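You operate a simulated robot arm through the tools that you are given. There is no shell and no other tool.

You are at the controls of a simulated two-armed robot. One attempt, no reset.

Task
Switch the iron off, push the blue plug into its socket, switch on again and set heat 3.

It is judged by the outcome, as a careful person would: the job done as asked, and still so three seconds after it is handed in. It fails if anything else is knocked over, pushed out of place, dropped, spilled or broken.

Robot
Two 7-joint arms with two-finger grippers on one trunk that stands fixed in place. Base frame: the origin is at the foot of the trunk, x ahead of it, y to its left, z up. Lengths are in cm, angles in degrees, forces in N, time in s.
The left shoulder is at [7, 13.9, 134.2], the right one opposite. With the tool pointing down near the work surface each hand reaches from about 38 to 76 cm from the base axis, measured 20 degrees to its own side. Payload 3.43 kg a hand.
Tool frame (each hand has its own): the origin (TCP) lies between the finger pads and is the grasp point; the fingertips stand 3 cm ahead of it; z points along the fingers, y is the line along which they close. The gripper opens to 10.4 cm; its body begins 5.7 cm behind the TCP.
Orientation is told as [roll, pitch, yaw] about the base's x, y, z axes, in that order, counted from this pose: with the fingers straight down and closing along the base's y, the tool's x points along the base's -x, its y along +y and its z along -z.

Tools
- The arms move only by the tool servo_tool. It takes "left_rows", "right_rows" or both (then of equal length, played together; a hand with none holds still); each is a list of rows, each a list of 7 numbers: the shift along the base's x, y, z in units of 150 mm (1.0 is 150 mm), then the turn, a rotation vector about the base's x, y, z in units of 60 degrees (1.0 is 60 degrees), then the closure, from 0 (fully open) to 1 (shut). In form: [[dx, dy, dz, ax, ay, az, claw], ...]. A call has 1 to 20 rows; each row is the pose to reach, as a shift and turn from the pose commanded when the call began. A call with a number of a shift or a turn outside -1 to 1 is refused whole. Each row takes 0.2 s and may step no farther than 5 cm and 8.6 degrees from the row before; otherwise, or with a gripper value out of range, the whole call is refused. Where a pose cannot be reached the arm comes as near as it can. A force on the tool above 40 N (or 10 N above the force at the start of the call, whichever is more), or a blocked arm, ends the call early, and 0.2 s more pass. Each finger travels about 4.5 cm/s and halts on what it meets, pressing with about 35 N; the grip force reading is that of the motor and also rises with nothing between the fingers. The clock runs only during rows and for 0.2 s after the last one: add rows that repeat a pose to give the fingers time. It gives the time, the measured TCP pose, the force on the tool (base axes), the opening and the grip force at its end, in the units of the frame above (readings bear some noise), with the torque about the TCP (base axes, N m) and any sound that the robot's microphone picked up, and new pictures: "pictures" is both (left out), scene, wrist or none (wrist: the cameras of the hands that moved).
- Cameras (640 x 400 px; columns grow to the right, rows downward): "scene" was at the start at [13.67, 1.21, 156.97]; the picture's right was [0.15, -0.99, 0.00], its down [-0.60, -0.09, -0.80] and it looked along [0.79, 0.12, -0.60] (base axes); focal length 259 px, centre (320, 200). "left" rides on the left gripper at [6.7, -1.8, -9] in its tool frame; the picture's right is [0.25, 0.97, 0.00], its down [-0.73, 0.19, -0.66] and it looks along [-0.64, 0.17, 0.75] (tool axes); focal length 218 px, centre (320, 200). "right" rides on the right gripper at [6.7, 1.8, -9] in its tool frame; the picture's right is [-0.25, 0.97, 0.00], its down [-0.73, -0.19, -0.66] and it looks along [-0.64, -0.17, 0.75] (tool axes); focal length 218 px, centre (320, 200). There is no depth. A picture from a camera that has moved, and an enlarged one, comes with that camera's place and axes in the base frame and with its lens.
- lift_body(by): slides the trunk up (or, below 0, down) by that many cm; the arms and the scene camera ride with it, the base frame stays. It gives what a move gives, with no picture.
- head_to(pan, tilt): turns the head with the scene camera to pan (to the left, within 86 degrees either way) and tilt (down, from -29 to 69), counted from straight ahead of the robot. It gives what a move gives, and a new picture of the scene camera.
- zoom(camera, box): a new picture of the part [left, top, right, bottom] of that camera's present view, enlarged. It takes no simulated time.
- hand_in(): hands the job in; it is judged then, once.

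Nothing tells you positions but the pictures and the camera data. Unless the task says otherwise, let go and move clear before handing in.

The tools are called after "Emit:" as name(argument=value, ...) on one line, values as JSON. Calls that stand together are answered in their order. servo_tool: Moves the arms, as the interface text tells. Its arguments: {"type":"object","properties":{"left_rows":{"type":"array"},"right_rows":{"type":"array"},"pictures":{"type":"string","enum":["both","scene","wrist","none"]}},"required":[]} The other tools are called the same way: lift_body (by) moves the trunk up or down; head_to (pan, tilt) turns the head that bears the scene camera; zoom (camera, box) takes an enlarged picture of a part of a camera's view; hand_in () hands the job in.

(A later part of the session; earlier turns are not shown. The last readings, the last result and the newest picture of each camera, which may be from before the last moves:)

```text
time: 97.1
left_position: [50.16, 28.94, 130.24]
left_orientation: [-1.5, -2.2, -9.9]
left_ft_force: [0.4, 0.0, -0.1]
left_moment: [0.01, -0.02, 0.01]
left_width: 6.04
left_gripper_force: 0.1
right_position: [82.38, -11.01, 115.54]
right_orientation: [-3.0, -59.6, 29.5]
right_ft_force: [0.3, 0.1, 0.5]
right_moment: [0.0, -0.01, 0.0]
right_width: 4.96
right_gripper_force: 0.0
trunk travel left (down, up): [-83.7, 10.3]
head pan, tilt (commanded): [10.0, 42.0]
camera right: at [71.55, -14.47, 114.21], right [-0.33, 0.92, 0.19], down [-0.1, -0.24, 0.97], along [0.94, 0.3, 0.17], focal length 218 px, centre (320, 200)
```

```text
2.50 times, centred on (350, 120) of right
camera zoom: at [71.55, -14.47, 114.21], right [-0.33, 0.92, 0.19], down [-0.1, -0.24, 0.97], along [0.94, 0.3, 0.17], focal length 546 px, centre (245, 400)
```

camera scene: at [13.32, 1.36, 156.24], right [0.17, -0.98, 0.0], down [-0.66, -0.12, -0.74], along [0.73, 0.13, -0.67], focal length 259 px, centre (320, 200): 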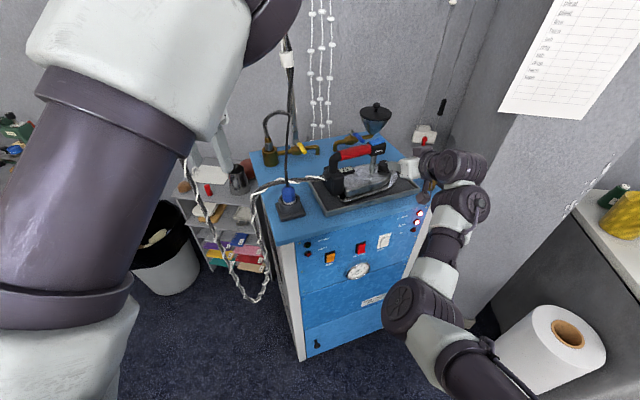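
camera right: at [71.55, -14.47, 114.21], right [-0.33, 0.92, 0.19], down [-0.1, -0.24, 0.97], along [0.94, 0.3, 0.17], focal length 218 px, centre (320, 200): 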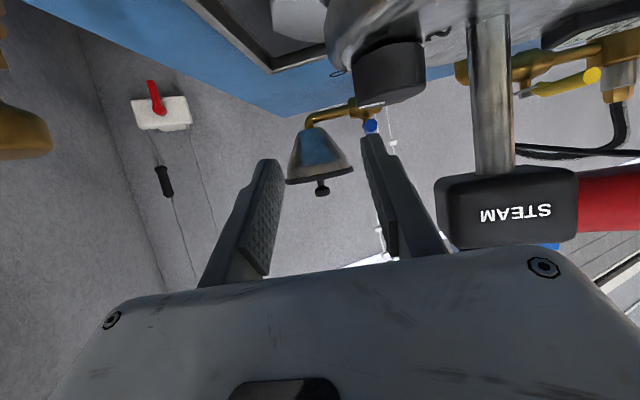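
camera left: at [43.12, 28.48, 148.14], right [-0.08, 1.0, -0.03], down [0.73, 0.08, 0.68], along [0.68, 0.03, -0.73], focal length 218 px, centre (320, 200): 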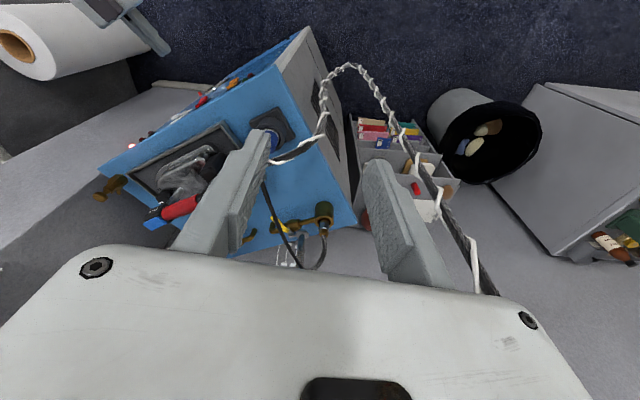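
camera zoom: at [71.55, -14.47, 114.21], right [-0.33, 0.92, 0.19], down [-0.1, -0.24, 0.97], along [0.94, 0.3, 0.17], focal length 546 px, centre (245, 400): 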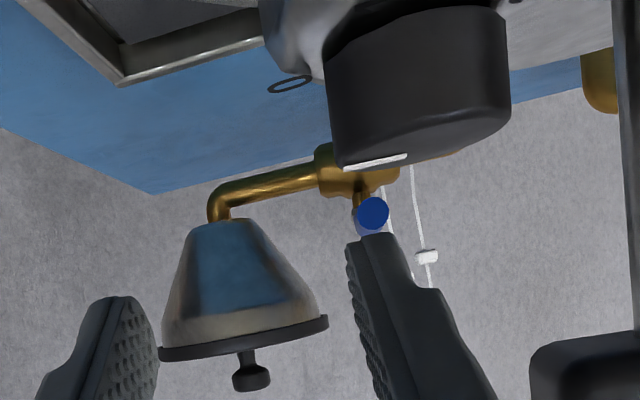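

Positioned over the dial's far-right edge. Lowering to press.

Emit:
servo_tool(right_rows=[[0, 0, -0.03, 0, 0, 0, 0.52], [0, 0, -0.06, 0, 0, 0, 0.52], [0, 0, -0.085, 0, 0, 0, 0.52], [0, 0, -0.1, 0, 0, 0, 0.52], [0, 0, -0.11, 0, 0, 0, 0.52], [0, 0, -0.115, 0, 0, 0, 0.52]], pictures="none")

Emit:
zoom(camera="scene", box=[360, 140, 420, 190])

```text
time: 98.5
left_position: [50.06, 29.04, 130.36]
left_orientation: [-1.5, -2.2, -10.0]
left_ft_force: [-0.4, 0.3, -0.5]
left_moment: [0.02, -0.01, -0.02]
left_width: 6.03
left_gripper_force: 0.1
right_position: [82.36, -10.75, 114.12]
right_orientation: [-3.1, -60.0, 29.7]
right_ft_force: [7.5, 1.4, 15.6]
right_moment: [0.52, -0.25, -0.3]
right_width: 4.81
right_gripper_force: 0.1
trunk travel left (down, up): [-83.7, 10.3]
head pan, tilt (commanded): [10.0, 42.0]
```

```text
8.00 times, centred on (390, 165) of scene
camera zoom: at [13.19, 1.44, 156.27], right [0.17, -0.98, 0.0], down [-0.66, -0.12, -0.74], along [0.73, 0.13, -0.67], focal length 2072 px, centre (-240, 480)
```

zoom: 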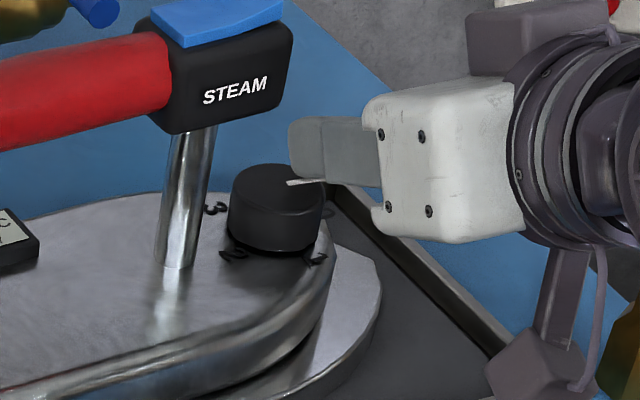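

About 16 N of press. Now I'll pull along the right-hand arc toward the robot with a touch more pressure.

Emit:
servo_tool(right_rows=[[0, 0, -0.01, 0, 0, 0, 0.52], [-0.0183, -0.0199, -0.012, 0, 0, 0, 0.52], [-0.041, -0.0344, -0.012, 0, 0, 0, 0.52], [-0.0667, -0.0425, -0.012, 0, 0, 0, 0.52], [-0.0937, -0.0437, -0.012, 0, 0, 0, 0.52], [-0.12, -0.0379, -0.012, 0, 0, 0, 0.52], [-0.1439, -0.0254, -0.012, 0, 0, 0, 0.52], [-0.1638, -0.0071, -0.012, 0, 0, 0, 0.52], [-0.174, 0.0076, -0.012, 0, 0, 0, 0.52]], pictures="none")

Emit:
zoom(camera="scene", box=[360, 140, 420, 190])

```text
time: 100.5
left_position: [49.8, 28.85, 130.37]
left_orientation: [-1.5, -2.3, -10.0]
left_ft_force: [-1.1, -0.7, -0.4]
left_moment: [0.0, -0.02, -0.02]
left_width: 6.03
left_gripper_force: 0.1
right_position: [79.22, -10.89, 113.28]
right_orientation: [-2.9, -59.3, 29.6]
right_ft_force: [-3.3, -1.4, 1.3]
right_moment: [-0.07, 0.08, -0.01]
right_width: 4.84
right_gripper_force: 0.0
trunk travel left (down, up): [-83.7, 10.3]
head pan, tilt (commanded): [10.0, 42.0]
```

```text
8.00 times, centred on (390, 165) of scene
camera zoom: at [12.89, 1.2, 156.24], right [0.17, -0.98, 0.0], down [-0.66, -0.11, -0.74], along [0.73, 0.13, -0.67], focal length 2072 px, centre (-240, 480)
```

zoom: 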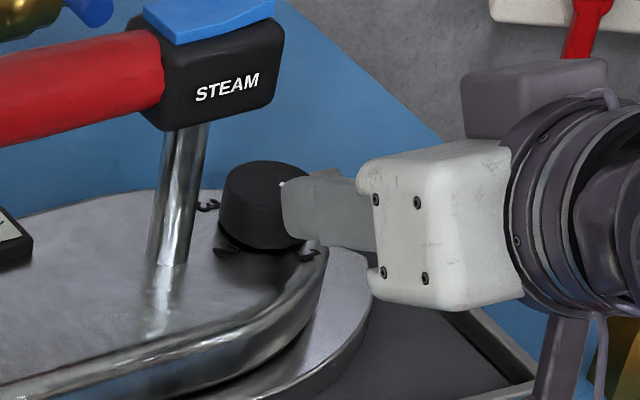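

The fingertip slid off the rim near the end. I'll lift clear and check the pointer.

Emit:
servo_tool(right_rows=[[0, -0.03, 0.03, 0, 0, 0, 0.52], [0, -0.05, 0.08, 0, 0, 0, 0.52], [0, -0.08, 0.15, 0, 0, 0, 0.52], [-0.02, -0.12, 0.17, 0, 0, 0, 0.52], [-0.02, -0.12, 0.17, 0, 0, 0, 0.52]], pictures="none")

Emit:
zoom(camera="scene", box=[360, 140, 420, 190])

Emit:
zoom(camera="scene", box=[330, 140, 410, 210])

```text
time: 101.7
left_position: [50.23, 29.03, 130.35]
left_orientation: [-1.5, -2.1, -9.9]
left_ft_force: [-0.3, 0.2, 0.4]
left_moment: [0.02, -0.02, 0.0]
left_width: 6.02
left_gripper_force: 0.0
right_position: [79.4, -12.71, 116.22]
right_orientation: [-2.9, -59.6, 29.7]
right_ft_force: [0.3, -0.8, 0.0]
right_moment: [-0.02, -0.01, 0.0]
right_width: 5.0
right_gripper_force: 0.1
trunk travel left (down, up): [-83.7, 10.3]
head pan, tilt (commanded): [10.0, 42.0]
```

```text
8.00 times, centred on (390, 165) of scene
camera zoom: at [13.33, 1.37, 156.24], right [0.17, -0.98, 0.0], down [-0.66, -0.12, -0.74], along [0.73, 0.13, -0.67], focal length 2072 px, centre (-240, 480)
```

zoom: 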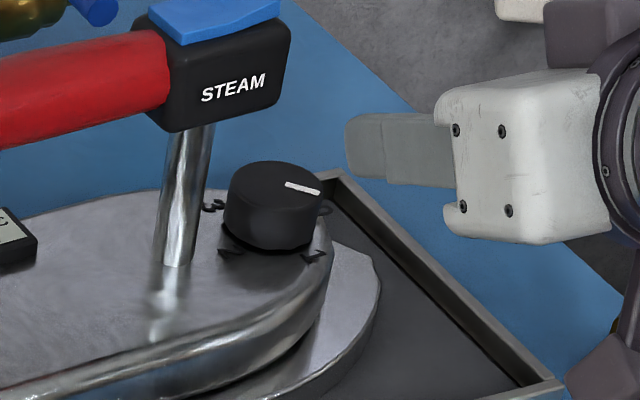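

```text
5.71 times, centred on (370, 175) of scene
camera zoom: at [13.33, 1.37, 156.24], right [0.17, -0.98, 0.0], down [-0.66, -0.12, -0.74], along [0.73, 0.13, -0.67], focal length 1480 px, centre (34, 343)
```

zoom: 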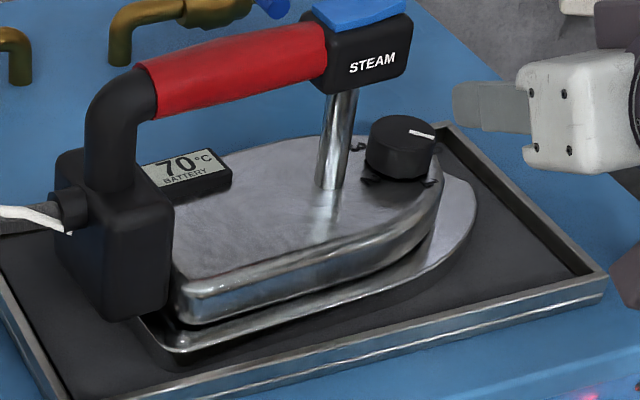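

That stroke turned the pointer about 40° clockwise (now between 0 and 1, iron staying put). I'll repeat full press-pull-lift strokes with a slightly smaller radius so the finger stays on the dial.

Emit:
servo_tool(right_rows=[[0.0667, 0.033, -0.02, 0, 0, 0, 0.52], [0.133, 0.08, -0.04, 0, 0, 0, 0.52], [0.194, 0.127, -0.06, 0, 0, 0, 0.52], [0.194, 0.14, -0.093, 0, 0, 0, 0.52], [0.194, 0.14, -0.127, 0, 0, 0, 0.52], [0.194, 0.14, -0.153, 0, 0, 0, 0.52], [0.194, 0.14, -0.173, 0, 0, 0, 0.52], [0.194, 0.14, -0.179, 0, 0, 0, 0.52], [0.179, 0.121, -0.179, 0, 0, 0, 0.52], [0.16, 0.106, -0.179, 0, 0, 0, 0.52], [0.137, 0.097, -0.179, 0, 0, 0, 0.52], [0.113, 0.093, -0.179, 0, 0, 0, 0.52], [0.089, 0.097, -0.179, 0, 0, 0, 0.52], [0.074, 0.102, -0.179, 0, 0, 0, 0.52], [0.074, 0.1, -0.133, 0, 0, 0, 0.52], [0.067, 0.067, -0.08, 0, 0, 0, 0.52], [0.047, 0.033, -0.033, 0, 0, 0, 0.52], [0.02, 0.013, 0, 0, 0, 0, 0.52], [0, 0, 0, 0, 0, 0, 0.52]], pictures="none")

Emit:
zoom(camera="scene", box=[360, 140, 420, 190])

Emit:
zoom(camera="scene", box=[330, 140, 410, 210])

```text
time: 105.7
left_position: [50.2, 29.03, 130.24]
left_orientation: [-1.4, -2.2, -9.9]
left_ft_force: [-0.4, -0.4, 0.0]
left_moment: [0.02, 0.01, 0.01]
left_width: 6.01
left_gripper_force: 0.1
right_position: [79.38, -12.62, 116.08]
right_orientation: [-2.9, -59.6, 29.6]
right_ft_force: [0.4, -1.6, -0.5]
right_moment: [0.0, 0.02, 0.0]
right_width: 5.0
right_gripper_force: 0.1
trunk travel left (down, up): [-83.7, 10.3]
head pan, tilt (commanded): [10.0, 42.0]
```

```text
8.00 times, centred on (390, 165) of scene
camera zoom: at [13.36, 1.37, 156.23], right [0.17, -0.98, 0.0], down [-0.66, -0.12, -0.74], along [0.73, 0.13, -0.67], focal length 2072 px, centre (-240, 480)
```

zoom: 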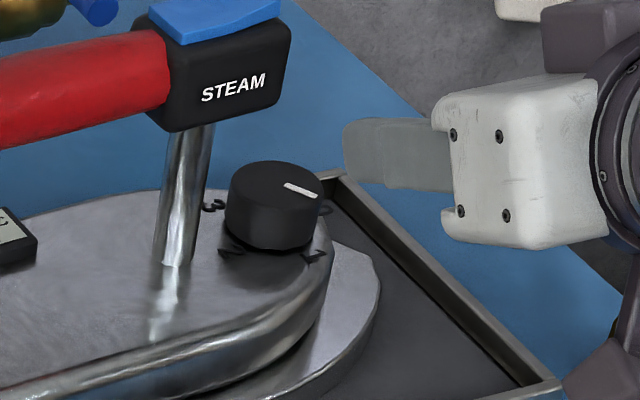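

```text
5.71 times, centred on (370, 175) of scene
camera zoom: at [13.36, 1.37, 156.23], right [0.17, -0.98, 0.0], down [-0.66, -0.12, -0.74], along [0.73, 0.13, -0.67], focal length 1480 px, centre (34, 343)
```

zoom: 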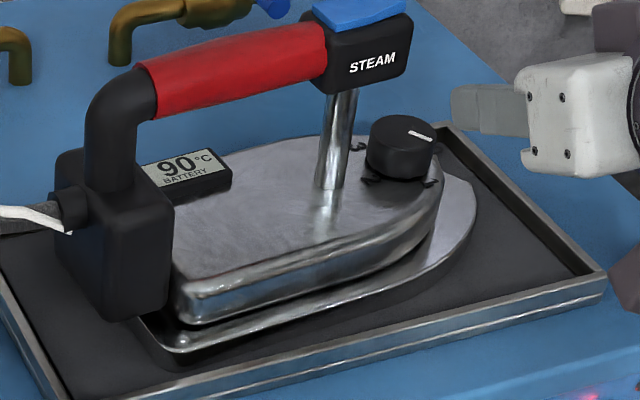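

That stroke gave only ~12°. I'll press harder (monitoring the force) before pulling.

Emit:
servo_tool(right_rows=[[0.0667, 0.033, -0.02, 0, 0, 0, 0.52], [0.133, 0.08, -0.04, 0, 0, 0, 0.52], [0.2, 0.127, -0.06, 0, 0, 0, 0.52], [0.2, 0.137, -0.1, 0, 0, 0, 0.52], [0.2, 0.137, -0.14, 0, 0, 0, 0.52], [0.2, 0.137, -0.17, 0, 0, 0, 0.52], [0.2, 0.137, -0.185, 0, 0, 0, 0.52], [0.2, 0.137, -0.195, 0, 0, 0, 0.52]], pictures="none")

```text
time: 107.5
left_position: [49.9, 28.96, 130.37]
left_orientation: [-1.5, -2.3, -10.0]
left_ft_force: [-0.1, -0.9, 0.3]
left_moment: [0.0, -0.01, 0.0]
left_width: 6.01
left_gripper_force: 0.1
right_position: [82.27, -10.3, 114.17]
right_orientation: [-3.5, -60.5, 29.9]
right_ft_force: [13.3, 2.9, 30.4]
right_moment: [1.06, -0.5, -0.53]
right_width: 4.7
right_gripper_force: 0.0
trunk travel left (down, up): [-83.7, 10.3]
head pan, tilt (commanded): [10.0, 42.0]
```

30 N press with good traction. Now the pull.

Emit:
servo_tool(right_rows=[[-0.016, -0.0207, 0.003, 0, 0, 0, 0.52], [-0.0367, -0.0367, 0.003, 0, 0, 0, 0.52], [-0.0607, -0.0467, 0.003, 0, 0, 0, 0.52], [-0.0867, -0.05, 0.003, 0, 0, 0, 0.52], [-0.1127, -0.0467, 0.003, 0, 0, 0, 0.52], [-0.1287, -0.0407, 0.005, 0, 0, 0, 0.52]], pictures="none")

Emit:
zoom(camera="scene", box=[360, 140, 420, 190])

```text
time: 108.9
left_position: [49.89, 28.93, 130.55]
left_orientation: [-1.4, -2.3, -9.9]
left_ft_force: [-0.4, 0.4, 0.0]
left_moment: [0.0, -0.03, -0.02]
left_width: 6.05
left_gripper_force: 0.1
right_position: [80.32, -11.31, 114.11]
right_orientation: [-3.3, -60.4, 29.8]
right_ft_force: [8.8, -0.5, 28.8]
right_moment: [1.08, -0.34, -0.44]
right_width: 4.54
right_gripper_force: 0.0
trunk travel left (down, up): [-83.7, 10.3]
head pan, tilt (commanded): [10.0, 42.0]
```

```text
8.00 times, centred on (390, 165) of scene
camera zoom: at [12.9, 1.37, 156.28], right [0.17, -0.98, 0.0], down [-0.66, -0.12, -0.74], along [0.73, 0.13, -0.67], focal length 2072 px, centre (-240, 480)
```

zoom: 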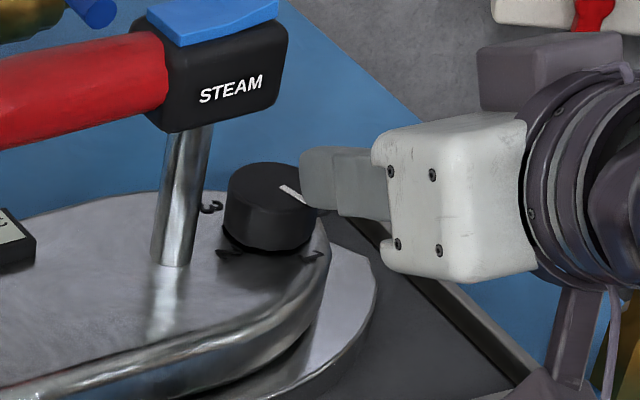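

Still gripping by friction, and the pointer is now near 1. I'll continue the same stroke around the near side.

Emit:
servo_tool(right_rows=[[-0.011, 0.011, 0, 0, 0, 0, 0.52], [-0.022, 0.0233, 0, 0, 0, 0, 0.52], [-0.03, 0.034, 0, 0, 0, 0, 0.52], [-0.038, 0.044, 0, 0, 0, 0, 0.52], [-0.044, 0.056, 0, 0, 0, 0, 0.52], [-0.048, 0.068, 0, 0, 0, 0, 0.52], [-0.05, 0.087, 0, 0, 0, 0, 0.52]], pictures="none")

Emit:
zoom(camera="scene", box=[360, 140, 420, 190])

```text
time: 110.5
left_position: [49.83, 28.71, 130.65]
left_orientation: [-1.2, -2.3, -10.0]
left_ft_force: [-0.9, 0.3, -0.2]
left_moment: [0.0, -0.05, 0.03]
left_width: 6.02
left_gripper_force: 0.0
right_position: [79.31, -10.1, 113.46]
right_orientation: [-2.9, -59.6, 29.6]
right_ft_force: [-3.0, -5.0, 5.8]
right_moment: [-0.08, 0.29, 0.12]
right_width: 4.49
right_gripper_force: 0.0
trunk travel left (down, up): [-83.7, 10.3]
head pan, tilt (commanded): [10.0, 42.0]
```

```text
8.00 times, centred on (390, 165) of scene
camera zoom: at [12.73, 1.08, 156.27], right [0.17, -0.98, 0.0], down [-0.66, -0.11, -0.75], along [0.73, 0.13, -0.67], focal length 2072 px, centre (-240, 480)
```

zoom: 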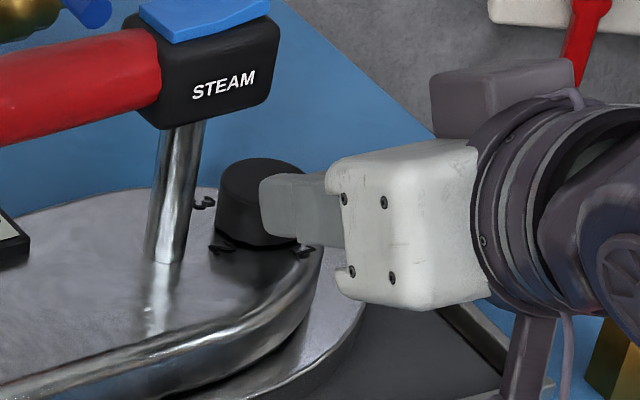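

It slid off the near rim again. I'll lift away and read the pointer.

Emit:
servo_tool(right_rows=[[-0.01, -0.03, 0.04, 0, 0, 0, 0.52], [-0.01, -0.08, 0.1, 0, 0, 0, 0.52], [0.0, -0.13, 0.15, 0, 0, 0, 0.52], [0.0, -0.16, 0.18, 0, 0, 0, 0.52], [0.0, -0.16, 0.18, 0, 0, 0, 0.52]], pictures="none")

Emit:
zoom(camera="scene", box=[360, 140, 420, 190])

Emit:
zoom(camera="scene", box=[330, 140, 410, 210])

```text
time: 111.7
left_position: [50.26, 28.96, 130.28]
left_orientation: [-1.5, -2.2, -10.0]
left_ft_force: [0.2, 1.1, 0.2]
left_moment: [-0.02, 0.0, 0.0]
left_width: 6.03
left_gripper_force: 0.0
right_position: [79.7, -12.23, 116.06]
right_orientation: [-2.9, -59.6, 29.5]
right_ft_force: [-0.2, -0.9, 0.4]
right_moment: [-0.01, 0.0, 0.03]
right_width: 4.97
right_gripper_force: 0.0
trunk travel left (down, up): [-83.7, 10.3]
head pan, tilt (commanded): [10.0, 42.0]
```

```text
8.00 times, centred on (390, 165) of scene
camera zoom: at [13.37, 1.39, 156.23], right [0.17, -0.98, 0.0], down [-0.66, -0.12, -0.74], along [0.73, 0.13, -0.67], focal length 2072 px, centre (-240, 480)
```

zoom: 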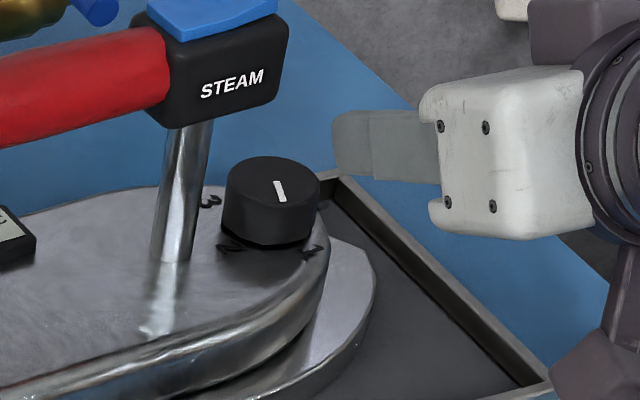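

```text
5.71 times, centred on (370, 175) of scene
camera zoom: at [13.37, 1.39, 156.23], right [0.17, -0.98, 0.0], down [-0.66, -0.12, -0.74], along [0.73, 0.13, -0.67], focal length 1480 px, centre (34, 343)
```

zoom: 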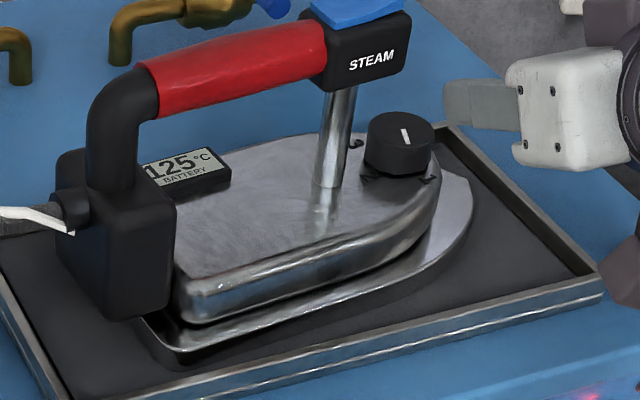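

The pointer has moved well past 1 (about halfway to 2), with the iron still in place. Next stroke: press again on the right side.

Emit:
servo_tool(right_rows=[[0.06, 0.02, -0.02, 0, 0, 0, 0.52], [0.11, 0.05, -0.05, 0, 0, 0, 0.52], [0.15, 0.083, -0.08, 0, 0, 0, 0.52], [0.15, 0.083, -0.12, 0, 0, 0, 0.52], [0.15, 0.083, -0.15, 0, 0, 0, 0.52], [0.15, 0.083, -0.175, 0, 0, 0, 0.52], [0.15, 0.083, -0.19, 0, 0, 0, 0.52]], pictures="none")

```text
time: 113.3
left_position: [49.83, 29.14, 130.4]
left_orientation: [-1.5, -2.4, -9.9]
left_ft_force: [0.2, -0.4, -0.8]
left_moment: [-0.01, 0.03, 0.01]
left_width: 6.03
left_gripper_force: 0.0
right_position: [81.87, -10.88, 114.16]
right_orientation: [-3.3, -60.6, 30.0]
right_ft_force: [10.7, 2.2, 31.8]
right_moment: [1.13, -0.44, -0.5]
right_width: 4.64
right_gripper_force: 0.0
trunk travel left (down, up): [-83.7, 10.3]
head pan, tilt (commanded): [10.0, 42.0]
```

Emit:
servo_tool(right_rows=[[-0.021, -0.0087, 0.002, 0, 0, 0, 0.52], [-0.0433, -0.0116, 0.002, 0, 0, 0, 0.52], [-0.0657, -0.0087, 0.002, 0, 0, 0, 0.52], [-0.0867, 0.0, 0.002, 0, 0, 0, 0.52], [-0.1046, 0.0138, 0.002, 0, 0, 0, 0.52], [-0.1184, 0.0317, 0.002, 0, 0, 0, 0.52], [-0.1271, 0.0527, 0.002, 0, 0, 0, 0.52], [-0.13, 0.0751, 0.002, 0, 0, 0, 0.52]], pictures="wrist")

Emit:
zoom(camera="scene", box=[360, 140, 420, 190])

```text
time: 115.1
left_position: [49.66, 28.77, 130.64]
left_orientation: [-1.4, -2.4, -9.8]
left_ft_force: [0.3, 0.1, -0.1]
left_moment: [0.0, 0.03, 0.02]
left_width: 6.03
left_gripper_force: 0.0
right_position: [79.41, -10.04, 113.07]
right_orientation: [-3.1, -59.6, 29.8]
right_ft_force: [-10.6, -6.3, 10.7]
right_moment: [0.16, 0.2, 0.16]
right_width: 4.49
right_gripper_force: 0.1
trunk travel left (down, up): [-83.7, 10.3]
head pan, tilt (commanded): [10.0, 42.0]
camera right: at [68.68, -13.61, 111.94], right [-0.33, 0.92, 0.19], down [-0.1, -0.24, 0.97], along [0.94, 0.3, 0.17], focal length 218 px, centre (320, 200)
```

right: 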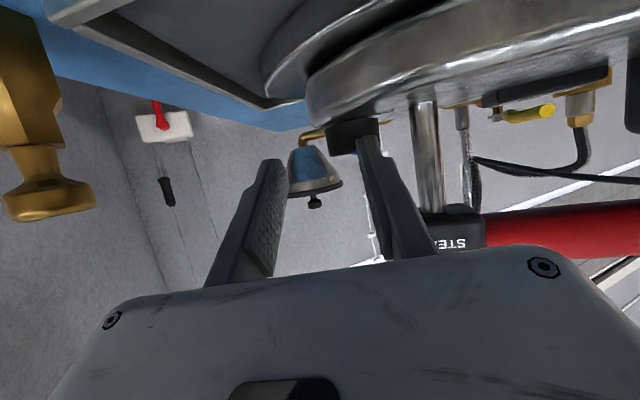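

```text
8.00 times, centred on (390, 165) of scene
camera zoom: at [12.59, 1.1, 156.27], right [0.17, -0.98, 0.0], down [-0.66, -0.11, -0.75], along [0.73, 0.13, -0.67], focal length 2072 px, centre (-240, 480)
```

zoom: 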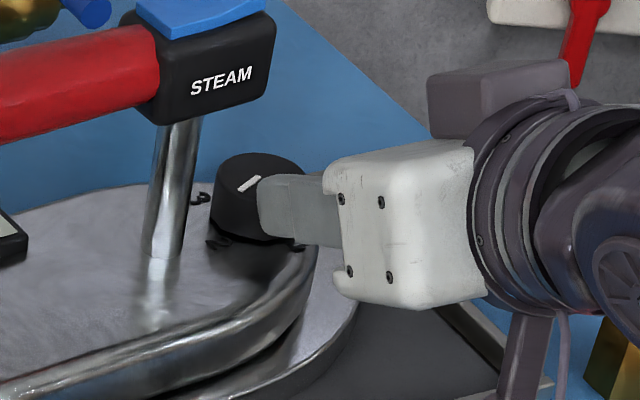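

It slid off the near rim again and is pressing the dial's side; I'll release that by backing off toward the robot, then lift and check.

Emit:
servo_tool(right_rows=[[-0.03, -0.02, 0.02, 0, 0, 0, 0.52], [-0.04, -0.06, 0.08, 0, 0, 0, 0.52], [-0.02, -0.12, 0.15, 0, 0, 0, 0.52], [0.0, -0.16, 0.2, 0, 0, 0, 0.52], [0.0, -0.16, 0.2, 0, 0, 0, 0.52]], pictures="none")

Emit:
zoom(camera="scene", box=[360, 140, 420, 190])

Emit:
zoom(camera="scene", box=[330, 140, 410, 210])

```text
time: 116.3
left_position: [50.31, 29.08, 130.31]
left_orientation: [-1.5, -2.0, -9.8]
left_ft_force: [0.3, -0.3, 0.2]
left_moment: [-0.02, 0.0, -0.03]
left_width: 6.04
left_gripper_force: 0.1
right_position: [79.99, -12.26, 116.16]
right_orientation: [-2.9, -59.6, 29.5]
right_ft_force: [-0.1, -0.6, 0.7]
right_moment: [-0.01, 0.0, 0.02]
right_width: 4.98
right_gripper_force: 0.0
trunk travel left (down, up): [-83.7, 10.3]
head pan, tilt (commanded): [10.0, 42.0]
```

```text
8.00 times, centred on (390, 165) of scene
camera zoom: at [13.36, 1.4, 156.23], right [0.17, -0.98, 0.0], down [-0.66, -0.12, -0.74], along [0.73, 0.13, -0.67], focal length 2072 px, centre (-240, 480)
```

zoom: 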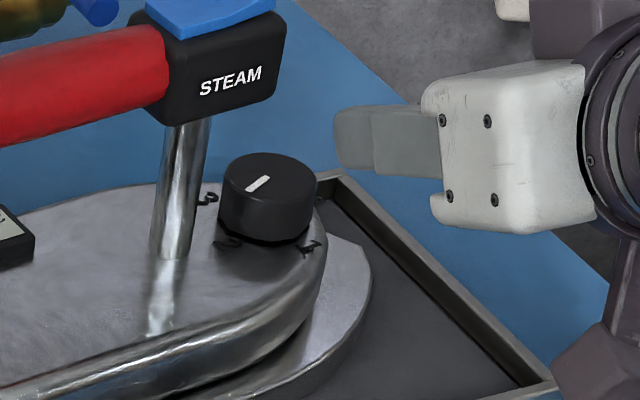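

```text
5.71 times, centred on (370, 175) of scene
camera zoom: at [13.36, 1.4, 156.23], right [0.17, -0.98, 0.0], down [-0.66, -0.12, -0.74], along [0.73, 0.13, -0.67], focal length 1480 px, centre (34, 343)
```

zoom: 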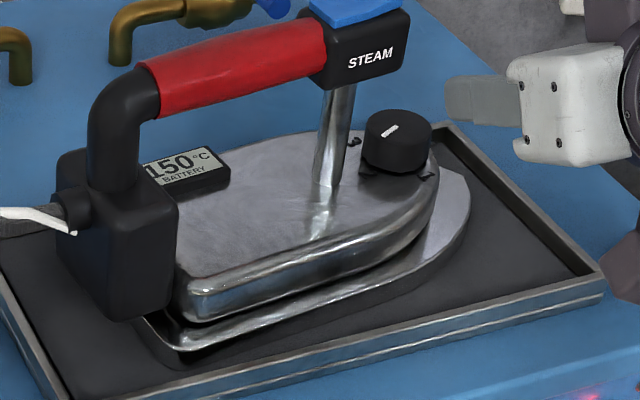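

The pointer is now at about 2. About 80° remain; another stroke, compensating for the body's sway so the finger doesn't slip off.

Emit:
servo_tool(right_rows=[[0.05, 0.02, -0.02, 0, 0, 0, 0.52], [0.1, 0.06, -0.05, 0, 0, 0, 0.52], [0.147, 0.098, -0.08, 0, 0, 0, 0.52], [0.147, 0.098, -0.12, 0, 0, 0, 0.52], [0.147, 0.098, -0.155, 0, 0, 0, 0.52], [0.147, 0.098, -0.18, 0, 0, 0, 0.52], [0.147, 0.098, -0.196, 0, 0, 0, 0.52]], pictures="none")

Emit:
zoom(camera="scene", box=[360, 140, 420, 190])

```text
time: 117.9
left_position: [49.92, 29.14, 130.44]
left_orientation: [-1.4, -2.2, -9.9]
left_ft_force: [0.2, 0.0, 1.0]
left_moment: [-0.01, -0.01, -0.02]
left_width: 6.02
left_gripper_force: 0.0
right_position: [82.24, -10.74, 114.14]
right_orientation: [-3.3, -60.6, 29.7]
right_ft_force: [11.8, 2.2, 28.5]
right_moment: [1.01, -0.4, -0.55]
right_width: 4.65
right_gripper_force: 0.0
trunk travel left (down, up): [-83.7, 10.3]
head pan, tilt (commanded): [10.0, 42.0]
```

```text
8.00 times, centred on (390, 165) of scene
camera zoom: at [13.0, 1.5, 156.31], right [0.17, -0.98, 0.0], down [-0.66, -0.12, -0.74], along [0.73, 0.13, -0.67], focal length 2072 px, centre (-240, 480)
```

zoom: 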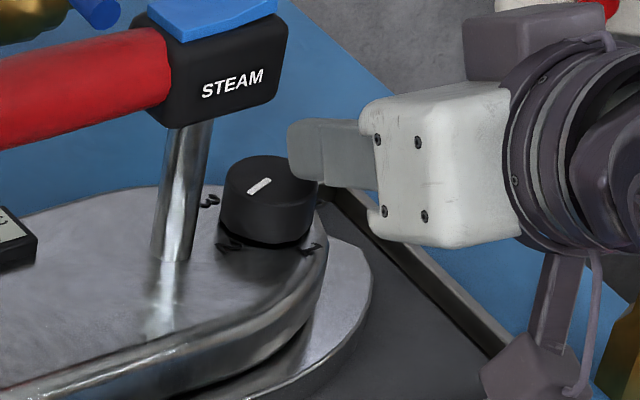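

Good contact at 28 N. Now the stroke.

Emit:
servo_tool(right_rows=[[-0.0176, -0.0087, 0.0, 0, 0, 0, 0.52], [-0.0367, -0.0116, 0.0, 0, 0, 0, 0.52], [-0.0557, -0.0087, 0.0, 0, 0, 0, 0.52], [-0.07, 0.0, 0.0, 0, 0, 0, 0.52], [-0.0813, 0.0138, 0.0, 0, 0, 0, 0.52], [-0.0917, 0.0317, 0.0, 0, 0, 0, 0.52]], pictures="none")

Emit:
zoom(camera="scene", box=[360, 140, 420, 190])

```text
time: 119.3
left_position: [49.79, 28.72, 130.51]
left_orientation: [-1.5, -2.4, -10.1]
left_ft_force: [0.4, 0.5, 0.3]
left_moment: [0.0, 0.05, 0.01]
left_width: 6.05
left_gripper_force: 0.1
right_position: [80.67, -10.68, 114.12]
right_orientation: [-3.3, -60.4, 29.5]
right_ft_force: [10.6, -7.3, 30.3]
right_moment: [0.76, -0.47, -0.55]
right_width: 4.12
right_gripper_force: 0.0
trunk travel left (down, up): [-83.7, 10.3]
head pan, tilt (commanded): [10.0, 42.0]
```

```text
8.00 times, centred on (390, 165) of scene
camera zoom: at [12.88, 1.19, 156.29], right [0.17, -0.98, 0.0], down [-0.66, -0.11, -0.75], along [0.73, 0.13, -0.67], focal length 2072 px, centre (-240, 480)
```

zoom: 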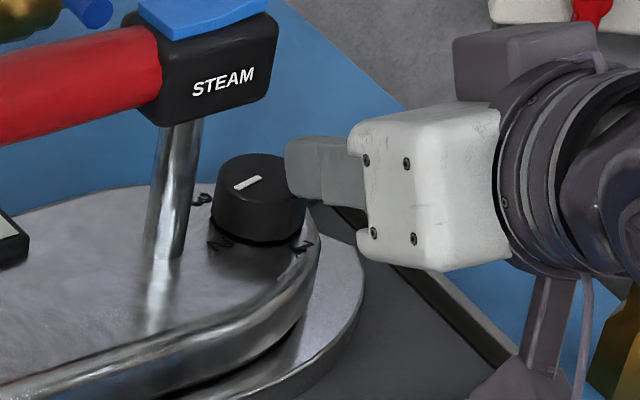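

Traction holds. The finger is flexing inward a little, so I'll continue with more +y travel to carry it round the near side.

Emit:
servo_tool(right_rows=[[-0.007, 0.02, 0.0, 0, 0, 0, 0.52], [-0.013, 0.04, 0.0, 0, 0, 0, 0.52], [-0.019, 0.06, 0.0, 0, 0, 0, 0.52], [-0.024, 0.08, 0.0, 0, 0, 0, 0.52], [-0.027, 0.1, 0.0, 0, 0, 0, 0.52], [-0.028, 0.12, 0.0, 0, 0, 0, 0.52]], pictures="none")

Emit:
zoom(camera="scene", box=[360, 140, 420, 190])

```text
time: 120.7
left_position: [49.65, 28.75, 130.63]
left_orientation: [-1.3, -2.4, -10.0]
left_ft_force: [0.4, -0.3, -0.2]
left_moment: [0.0, 0.05, 0.03]
left_width: 6.03
left_gripper_force: 0.0
right_position: [79.88, -8.86, 114.09]
right_orientation: [-3.2, -60.3, 29.8]
right_ft_force: [-2.0, -13.2, 29.7]
right_moment: [0.45, -0.19, -0.23]
right_width: 3.9
right_gripper_force: 0.1
trunk travel left (down, up): [-83.7, 10.3]
head pan, tilt (commanded): [10.0, 42.0]
```

```text
8.00 times, centred on (390, 165) of scene
camera zoom: at [12.57, 1.05, 156.31], right [0.17, -0.98, 0.0], down [-0.66, -0.11, -0.75], along [0.74, 0.13, -0.67], focal length 2072 px, centre (-240, 480)
```

zoom: 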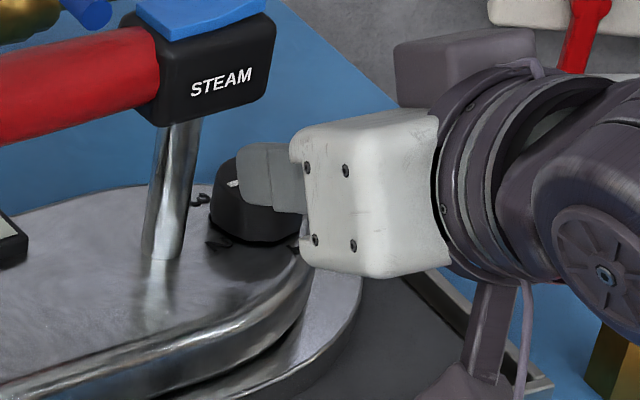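

Excellent, still turning; the pointer is now swinging toward 3. I'll continue a little further in the same stroke.

Emit:
servo_tool(right_rows=[[0.002, 0.017, 0.0, 0, 0, 0, 0.52], [0.005, 0.034, 0.0, 0, 0, 0, 0.52], [0.01, 0.05, 0.0, 0, 0, 0, 0.52]], pictures="none")

Emit:
zoom(camera="scene", box=[360, 140, 420, 190])

```text
time: 121.5
left_position: [49.62, 28.83, 130.81]
left_orientation: [-1.3, -2.5, -9.9]
left_ft_force: [0.6, -0.2, 0.7]
left_moment: [-0.03, -0.02, -0.01]
left_width: 6.02
left_gripper_force: 0.0
right_position: [80.23, -7.83, 114.06]
right_orientation: [-3.4, -60.3, 30.0]
right_ft_force: [-5.8, -10.0, 29.1]
right_moment: [0.49, -0.09, -0.13]
right_width: 4.13
right_gripper_force: 0.0
trunk travel left (down, up): [-83.7, 10.3]
head pan, tilt (commanded): [10.0, 42.0]
```

```text
8.00 times, centred on (390, 165) of scene
camera zoom: at [12.51, 1.15, 156.32], right [0.17, -0.98, 0.0], down [-0.66, -0.12, -0.75], along [0.74, 0.13, -0.67], focal length 2072 px, centre (-240, 480)
```

zoom: 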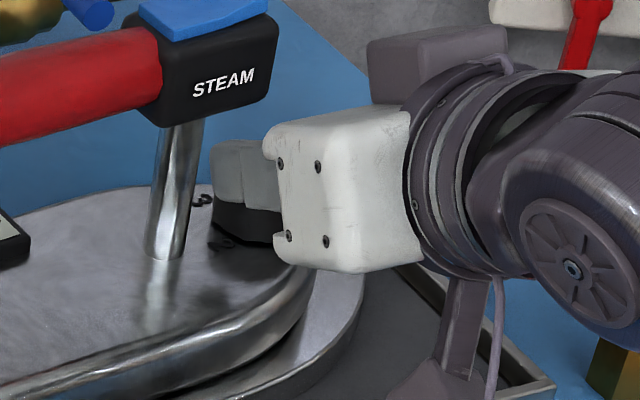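

The finger now covers the dial's near-left side. I'll unload by easing the command up about 1 cm (contact height only), then check the force before retracting, so I don't drag it back.

Emit:
servo_tool(right_rows=[[0.0, 0.0, 0.03, 0, 0, 0, 0.52], [0.0, 0.0, 0.055, 0, 0, 0, 0.52], [0.0, 0.0, 0.07, 0, 0, 0, 0.52], [0.0, 0.0, 0.075, 0, 0, 0, 0.52]], pictures="none")

Emit:
zoom(camera="scene", box=[360, 140, 420, 190])

```text
time: 122.5
left_position: [50.13, 28.94, 130.4]
left_orientation: [-1.4, -2.2, -10.0]
left_ft_force: [-0.5, 0.1, -0.1]
left_moment: [0.04, -0.03, -0.01]
left_width: 6.06
left_gripper_force: 0.0
right_position: [80.38, -7.8, 114.16]
right_orientation: [-2.8, -59.6, 29.6]
right_ft_force: [0.3, 1.0, 0.4]
right_moment: [-0.03, 0.02, 0.01]
right_width: 5.0
right_gripper_force: 0.1
trunk travel left (down, up): [-83.7, 10.3]
head pan, tilt (commanded): [10.0, 42.0]
```

```text
8.00 times, centred on (390, 165) of scene
camera zoom: at [13.13, 1.26, 156.25], right [0.17, -0.98, 0.0], down [-0.66, -0.12, -0.74], along [0.73, 0.13, -0.67], focal length 2072 px, centre (-240, 480)
```

zoom: 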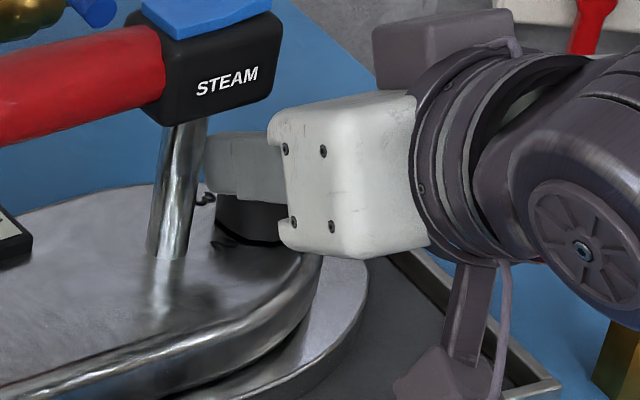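

Unloaded with zero force. Now I'll slide out to the right and back, clear of post and head, and read the pointer.

Emit:
servo_tool(right_rows=[[0.0, -0.03, 0.012, 0, 0, 0, 0.52], [-0.02, -0.09, 0.014, 0, 0, 0, 0.52], [-0.05, -0.16, 0.02, 0, 0, 0, 0.52], [-0.05, -0.24, 0.05, 0, 0, 0, 0.52], [-0.03, -0.3, 0.1, 0, 0, 0, 0.52], [-0.03, -0.3, 0.12, 0, 0, 0, 0.52], [-0.03, -0.3, 0.12, 0, 0, 0, 0.52]], pictures="none")

Emit:
zoom(camera="scene", box=[360, 140, 420, 190])

Emit:
zoom(camera="scene", box=[330, 140, 410, 210])

```text
time: 124.1
left_position: [50.29, 29.06, 130.31]
left_orientation: [-1.5, -2.1, -9.9]
left_ft_force: [-0.7, -0.4, 1.0]
left_moment: [0.04, 0.01, 0.0]
left_width: 6.03
left_gripper_force: 0.1
right_position: [80.1, -12.16, 116.17]
right_orientation: [-2.9, -59.6, 29.4]
right_ft_force: [0.5, 0.0, -0.3]
right_moment: [0.01, -0.02, 0.04]
right_width: 4.99
right_gripper_force: 0.0
trunk travel left (down, up): [-83.7, 10.3]
head pan, tilt (commanded): [10.0, 42.0]
```

```text
8.00 times, centred on (390, 165) of scene
camera zoom: at [13.35, 1.37, 156.23], right [0.17, -0.98, 0.0], down [-0.66, -0.12, -0.74], along [0.73, 0.13, -0.67], focal length 2072 px, centre (-240, 480)
```

zoom: 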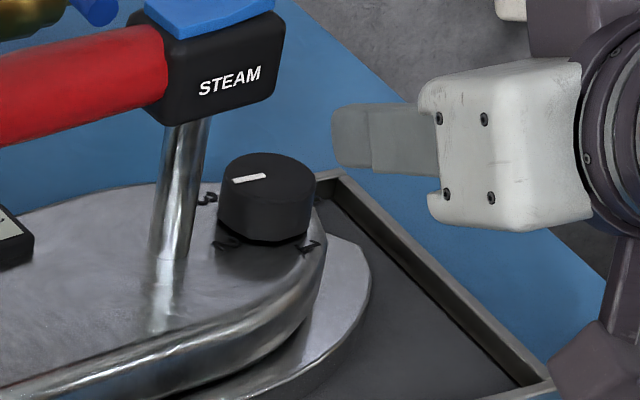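

```text
5.71 times, centred on (370, 175) of scene
camera zoom: at [13.35, 1.37, 156.23], right [0.17, -0.98, 0.0], down [-0.66, -0.12, -0.74], along [0.73, 0.13, -0.67], focal length 1480 px, centre (34, 343)
```

zoom: 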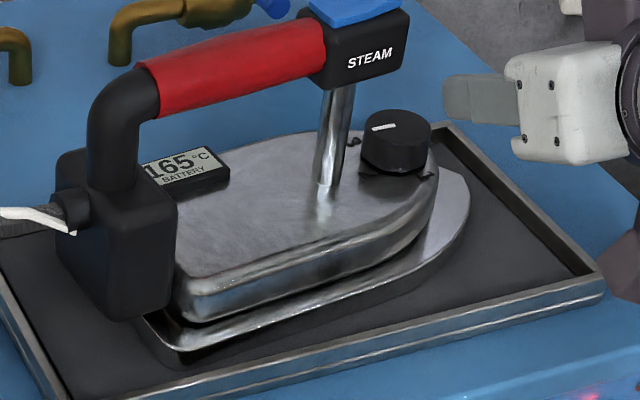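

The pointer is now about two-thirds of the way from 2 to 3 (some 50° still to go). One more stroke, this time concentrating on the near side.

Emit:
servo_tool(right_rows=[[0.03, 0.02, -0.02, 0, 0, 0, 0.52], [0.06, 0.05, -0.05, 0, 0, 0, 0.52], [0.083, 0.08, -0.08, 0, 0, 0, 0.52], [0.083, 0.08, -0.12, 0, 0, 0, 0.52], [0.083, 0.08, -0.155, 0, 0, 0, 0.52], [0.083, 0.08, -0.18, 0, 0, 0, 0.52], [0.083, 0.08, -0.197, 0, 0, 0, 0.52]], pictures="none")

Emit:
zoom(camera="scene", box=[360, 140, 420, 190])

```text
time: 125.7
left_position: [49.87, 29.01, 130.58]
left_orientation: [-1.5, -2.3, -9.8]
left_ft_force: [0.1, -0.2, 0.7]
left_moment: [0.0, -0.02, 0.03]
left_width: 6.03
left_gripper_force: 0.0
right_position: [81.43, -10.88, 114.2]
right_orientation: [-3.3, -60.5, 29.7]
right_ft_force: [10.3, 2.4, 29.7]
right_moment: [1.02, -0.4, -0.47]
right_width: 4.69
right_gripper_force: 0.0
trunk travel left (down, up): [-83.7, 10.3]
head pan, tilt (commanded): [10.0, 42.0]
```

```text
8.00 times, centred on (390, 165) of scene
camera zoom: at [12.94, 1.51, 156.31], right [0.17, -0.98, 0.0], down [-0.66, -0.12, -0.74], along [0.73, 0.13, -0.67], focal length 2072 px, centre (-240, 480)
```

zoom: 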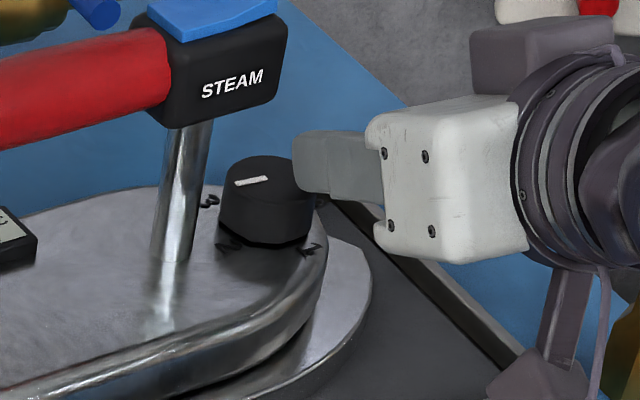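

Emit:
servo_tool(right_rows=[[-0.015, 0.0167, 0.0, 0, 0, 0, 0.52], [-0.03, 0.04, 0.0, 0, 0, 0, 0.52], [-0.039, 0.0667, 0.0, 0, 0, 0, 0.52], [-0.045, 0.0933, 0.0, 0, 0, 0, 0.52], [-0.048, 0.12, 0.0, 0, 0, 0, 0.52], [-0.047, 0.1467, 0.0, 0, 0, 0, 0.52], [-0.042, 0.1733, 0.0, 0, 0, 0, 0.52], [-0.036, 0.2, 0.0, 0, 0, 0, 0.52]], pictures="none")

Emit:
zoom(camera="scene", box=[360, 140, 420, 190])

```text
time: 127.5
left_position: [49.43, 28.66, 130.73]
left_orientation: [-1.3, -2.4, -9.8]
left_ft_force: [0.6, 0.4, 1.5]
left_moment: [-0.05, 0.02, 0.01]
left_width: 6.01
left_gripper_force: 0.0
right_position: [80.24, -8.22, 114.03]
right_orientation: [-3.3, -60.4, 29.9]
right_ft_force: [-6.4, -11.9, 31.4]
right_moment: [0.57, -0.09, -0.04]
right_width: 3.98
right_gripper_force: 0.0
trunk travel left (down, up): [-83.7, 10.3]
head pan, tilt (commanded): [10.0, 42.0]
```

```text
8.00 times, centred on (390, 165) of scene
camera zoom: at [12.41, 1.08, 156.33], right [0.17, -0.98, 0.0], down [-0.65, -0.11, -0.75], along [0.74, 0.13, -0.66], focal length 2072 px, centre (-240, 480)
```

zoom: 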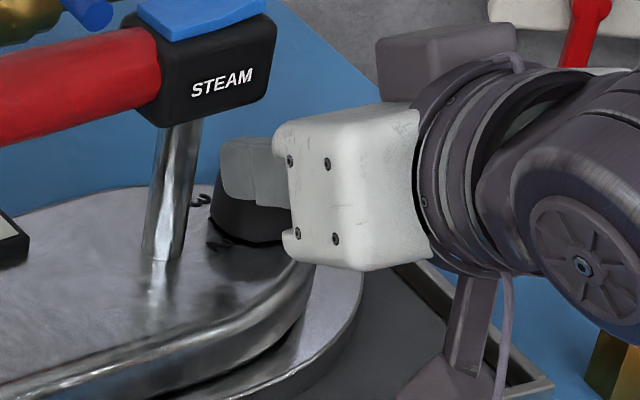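

Emit:
servo_tool(right_rows=[[0.007, 0.012, 0.0, 0, 0, 0, 0.52], [0.015, 0.024, 0.0, 0, 0, 0, 0.52], [0.025, 0.036, 0.0, 0, 0, 0, 0.52], [0.036, 0.045, 0.0, 0, 0, 0, 0.52]], pictures="wrist")

Emit:
zoom(camera="scene", box=[360, 140, 420, 190])

Emit:
zoom(camera="right", box=[260, 60, 460, 220])

```text
time: 128.5
left_position: [49.35, 28.76, 130.64]
left_orientation: [-1.4, -2.4, -9.9]
left_ft_force: [-0.1, 0.7, -0.1]
left_moment: [0.02, 0.0, 0.0]
left_width: 6.01
left_gripper_force: 0.2
right_position: [80.74, -7.36, 114.17]
right_orientation: [-3.4, -60.3, 29.9]
right_ft_force: [-9.1, -8.0, 29.7]
right_moment: [0.6, -0.03, -0.01]
right_width: 4.26
right_gripper_force: 0.0
trunk travel left (down, up): [-83.7, 10.3]
head pan, tilt (commanded): [10.0, 42.0]
camera right: at [70.09, -11.0, 112.69], right [-0.33, 0.92, 0.19], down [-0.11, -0.24, 0.96], along [0.94, 0.3, 0.18], focal length 218 px, centre (320, 200)
```

right: 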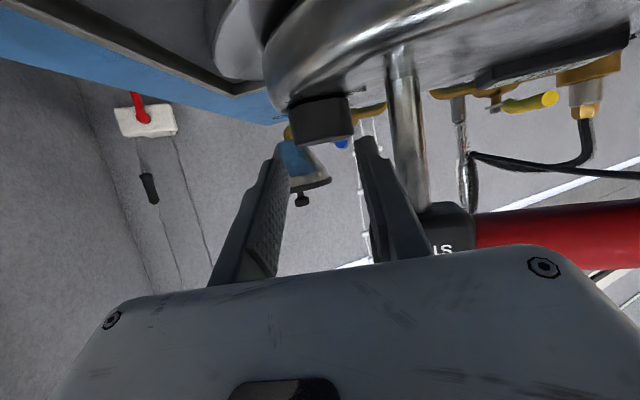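

```text
8.00 times, centred on (390, 165) of scene
camera zoom: at [12.43, 1.21, 156.32], right [0.17, -0.98, 0.0], down [-0.65, -0.12, -0.75], along [0.74, 0.13, -0.66], focal length 2072 px, centre (-240, 480)
```

zoom: 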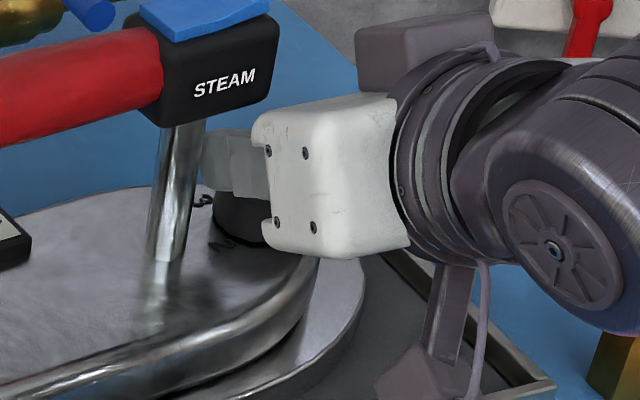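

```text
2.50 times, centred on (360, 140) of right
camera zoom: at [70.09, -11.0, 112.69], right [-0.33, 0.92, 0.19], down [-0.11, -0.24, 0.96], along [0.94, 0.3, 0.18], focal length 546 px, centre (220, 350)
```

zoom: 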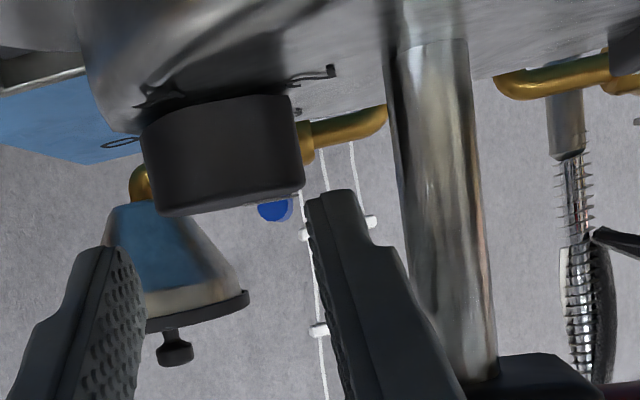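

I'll unload now while relaxing the finger's flex (moving the hand slightly right), then slide out and read the pointer.

Emit:
servo_tool(right_rows=[[0.007, -0.013, 0.02, 0, 0, 0, 0.52], [0.013, -0.027, 0.045, 0, 0, 0, 0.52], [0.018, -0.041, 0.068, 0, 0, 0, 0.52], [0.018, -0.041, 0.076, 0, 0, 0, 0.52], [0.018, -0.041, 0.08, 0, 0, 0, 0.52]], pictures="none")

Emit:
servo_tool(right_rows=[[-0.01, -0.06, 0.01, 0, 0, 0, 0.52], [-0.03, -0.13, 0.015, 0, 0, 0, 0.52], [-0.05, -0.2, 0.03, 0, 0, 0, 0.52], [-0.06, -0.28, 0.08, 0, 0, 0, 0.52], [-0.06, -0.3, 0.12, 0, 0, 0, 0.52], [-0.06, -0.3, 0.12, 0, 0, 0, 0.52]], pictures="none")

Emit:
zoom(camera="scene", box=[360, 140, 420, 190])

Emit:
zoom(camera="scene", box=[330, 140, 410, 210])

```text
time: 129.7
left_position: [50.09, 28.9, 130.36]
left_orientation: [-1.5, -2.2, -9.9]
left_ft_force: [-0.4, -0.2, 0.2]
left_moment: [0.0, 0.0, -0.01]
left_width: 6.06
left_gripper_force: 0.1
right_position: [81.41, -7.99, 114.32]
right_orientation: [-3.0, -59.4, 29.5]
right_ft_force: [-1.5, 1.2, 5.4]
right_moment: [0.3, -0.09, 0.15]
right_width: 5.06
right_gripper_force: 0.8
trunk travel left (down, up): [-83.7, 10.3]
head pan, tilt (commanded): [10.0, 42.0]
```

```text
time: 131.1
left_position: [50.31, 28.96, 130.29]
left_orientation: [-1.5, -2.1, -9.9]
left_ft_force: [-0.1, -0.1, -0.5]
left_moment: [-0.01, 0.0, -0.03]
left_width: 6.01
left_gripper_force: 0.0
right_position: [80.7, -12.57, 116.22]
right_orientation: [-3.0, -59.6, 29.4]
right_ft_force: [0.0, -0.7, -0.2]
right_moment: [-0.01, 0.01, -0.03]
right_width: 4.98
right_gripper_force: 0.1
trunk travel left (down, up): [-83.7, 10.3]
head pan, tilt (commanded): [10.0, 42.0]
```

```text
8.00 times, centred on (390, 165) of scene
camera zoom: at [13.34, 1.39, 156.23], right [0.17, -0.98, 0.0], down [-0.66, -0.12, -0.74], along [0.73, 0.13, -0.67], focal length 2072 px, centre (-240, 480)
```

zoom: 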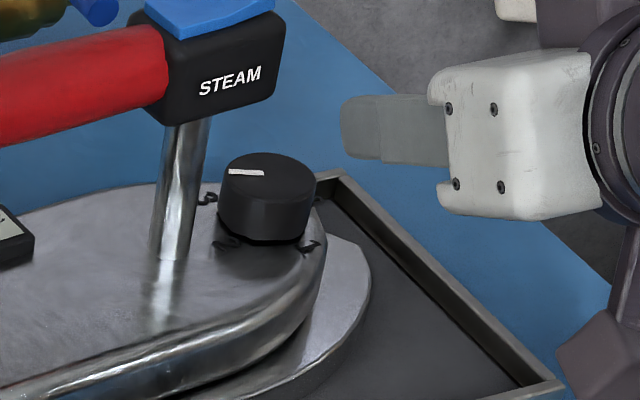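

```text
5.71 times, centred on (370, 175) of scene
camera zoom: at [13.34, 1.39, 156.23], right [0.17, -0.98, 0.0], down [-0.66, -0.12, -0.74], along [0.73, 0.13, -0.67], focal length 1480 px, centre (34, 343)
```

zoom: 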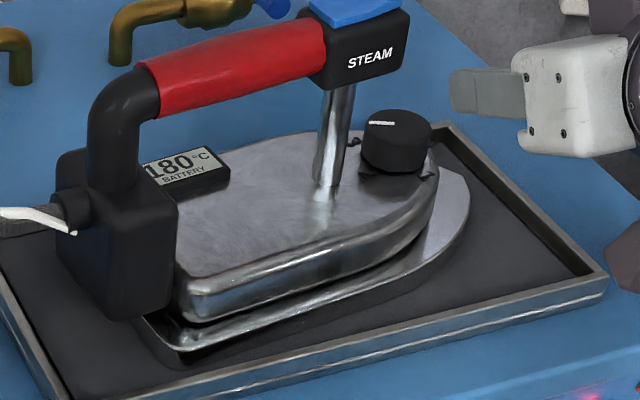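

The pointer is now roughly 30° short of 3. I'll do a slower, firmer stroke around the near side.

Emit:
servo_tool(right_rows=[[0.01, 0.03, -0.02, 0, 0, 0, 0.52], [0.02, 0.07, -0.05, 0, 0, 0, 0.52], [0.023, 0.1, -0.08, 0, 0, 0, 0.52], [0.023, 0.1, -0.12, 0, 0, 0, 0.52], [0.023, 0.1, -0.155, 0, 0, 0, 0.52], [0.023, 0.1, -0.18, 0, 0, 0, 0.52], [0.023, 0.1, -0.2, 0, 0, 0, 0.52], [0.023, 0.1, -0.21, 0, 0, 0, 0.52]], pictures="none")

```text
time: 132.9
left_position: [49.79, 29.14, 130.46]
left_orientation: [-1.6, -2.3, -9.8]
left_ft_force: [0.8, 1.0, -0.7]
left_moment: [-0.05, 0.03, -0.01]
left_width: 6.04
left_gripper_force: 0.1
right_position: [81.01, -10.82, 114.15]
right_orientation: [-3.4, -60.7, 30.0]
right_ft_force: [11.9, 1.8, 33.3]
right_moment: [1.11, -0.47, -0.56]
right_width: 4.56
right_gripper_force: 0.2
trunk travel left (down, up): [-83.7, 10.3]
head pan, tilt (commanded): [10.0, 42.0]
```

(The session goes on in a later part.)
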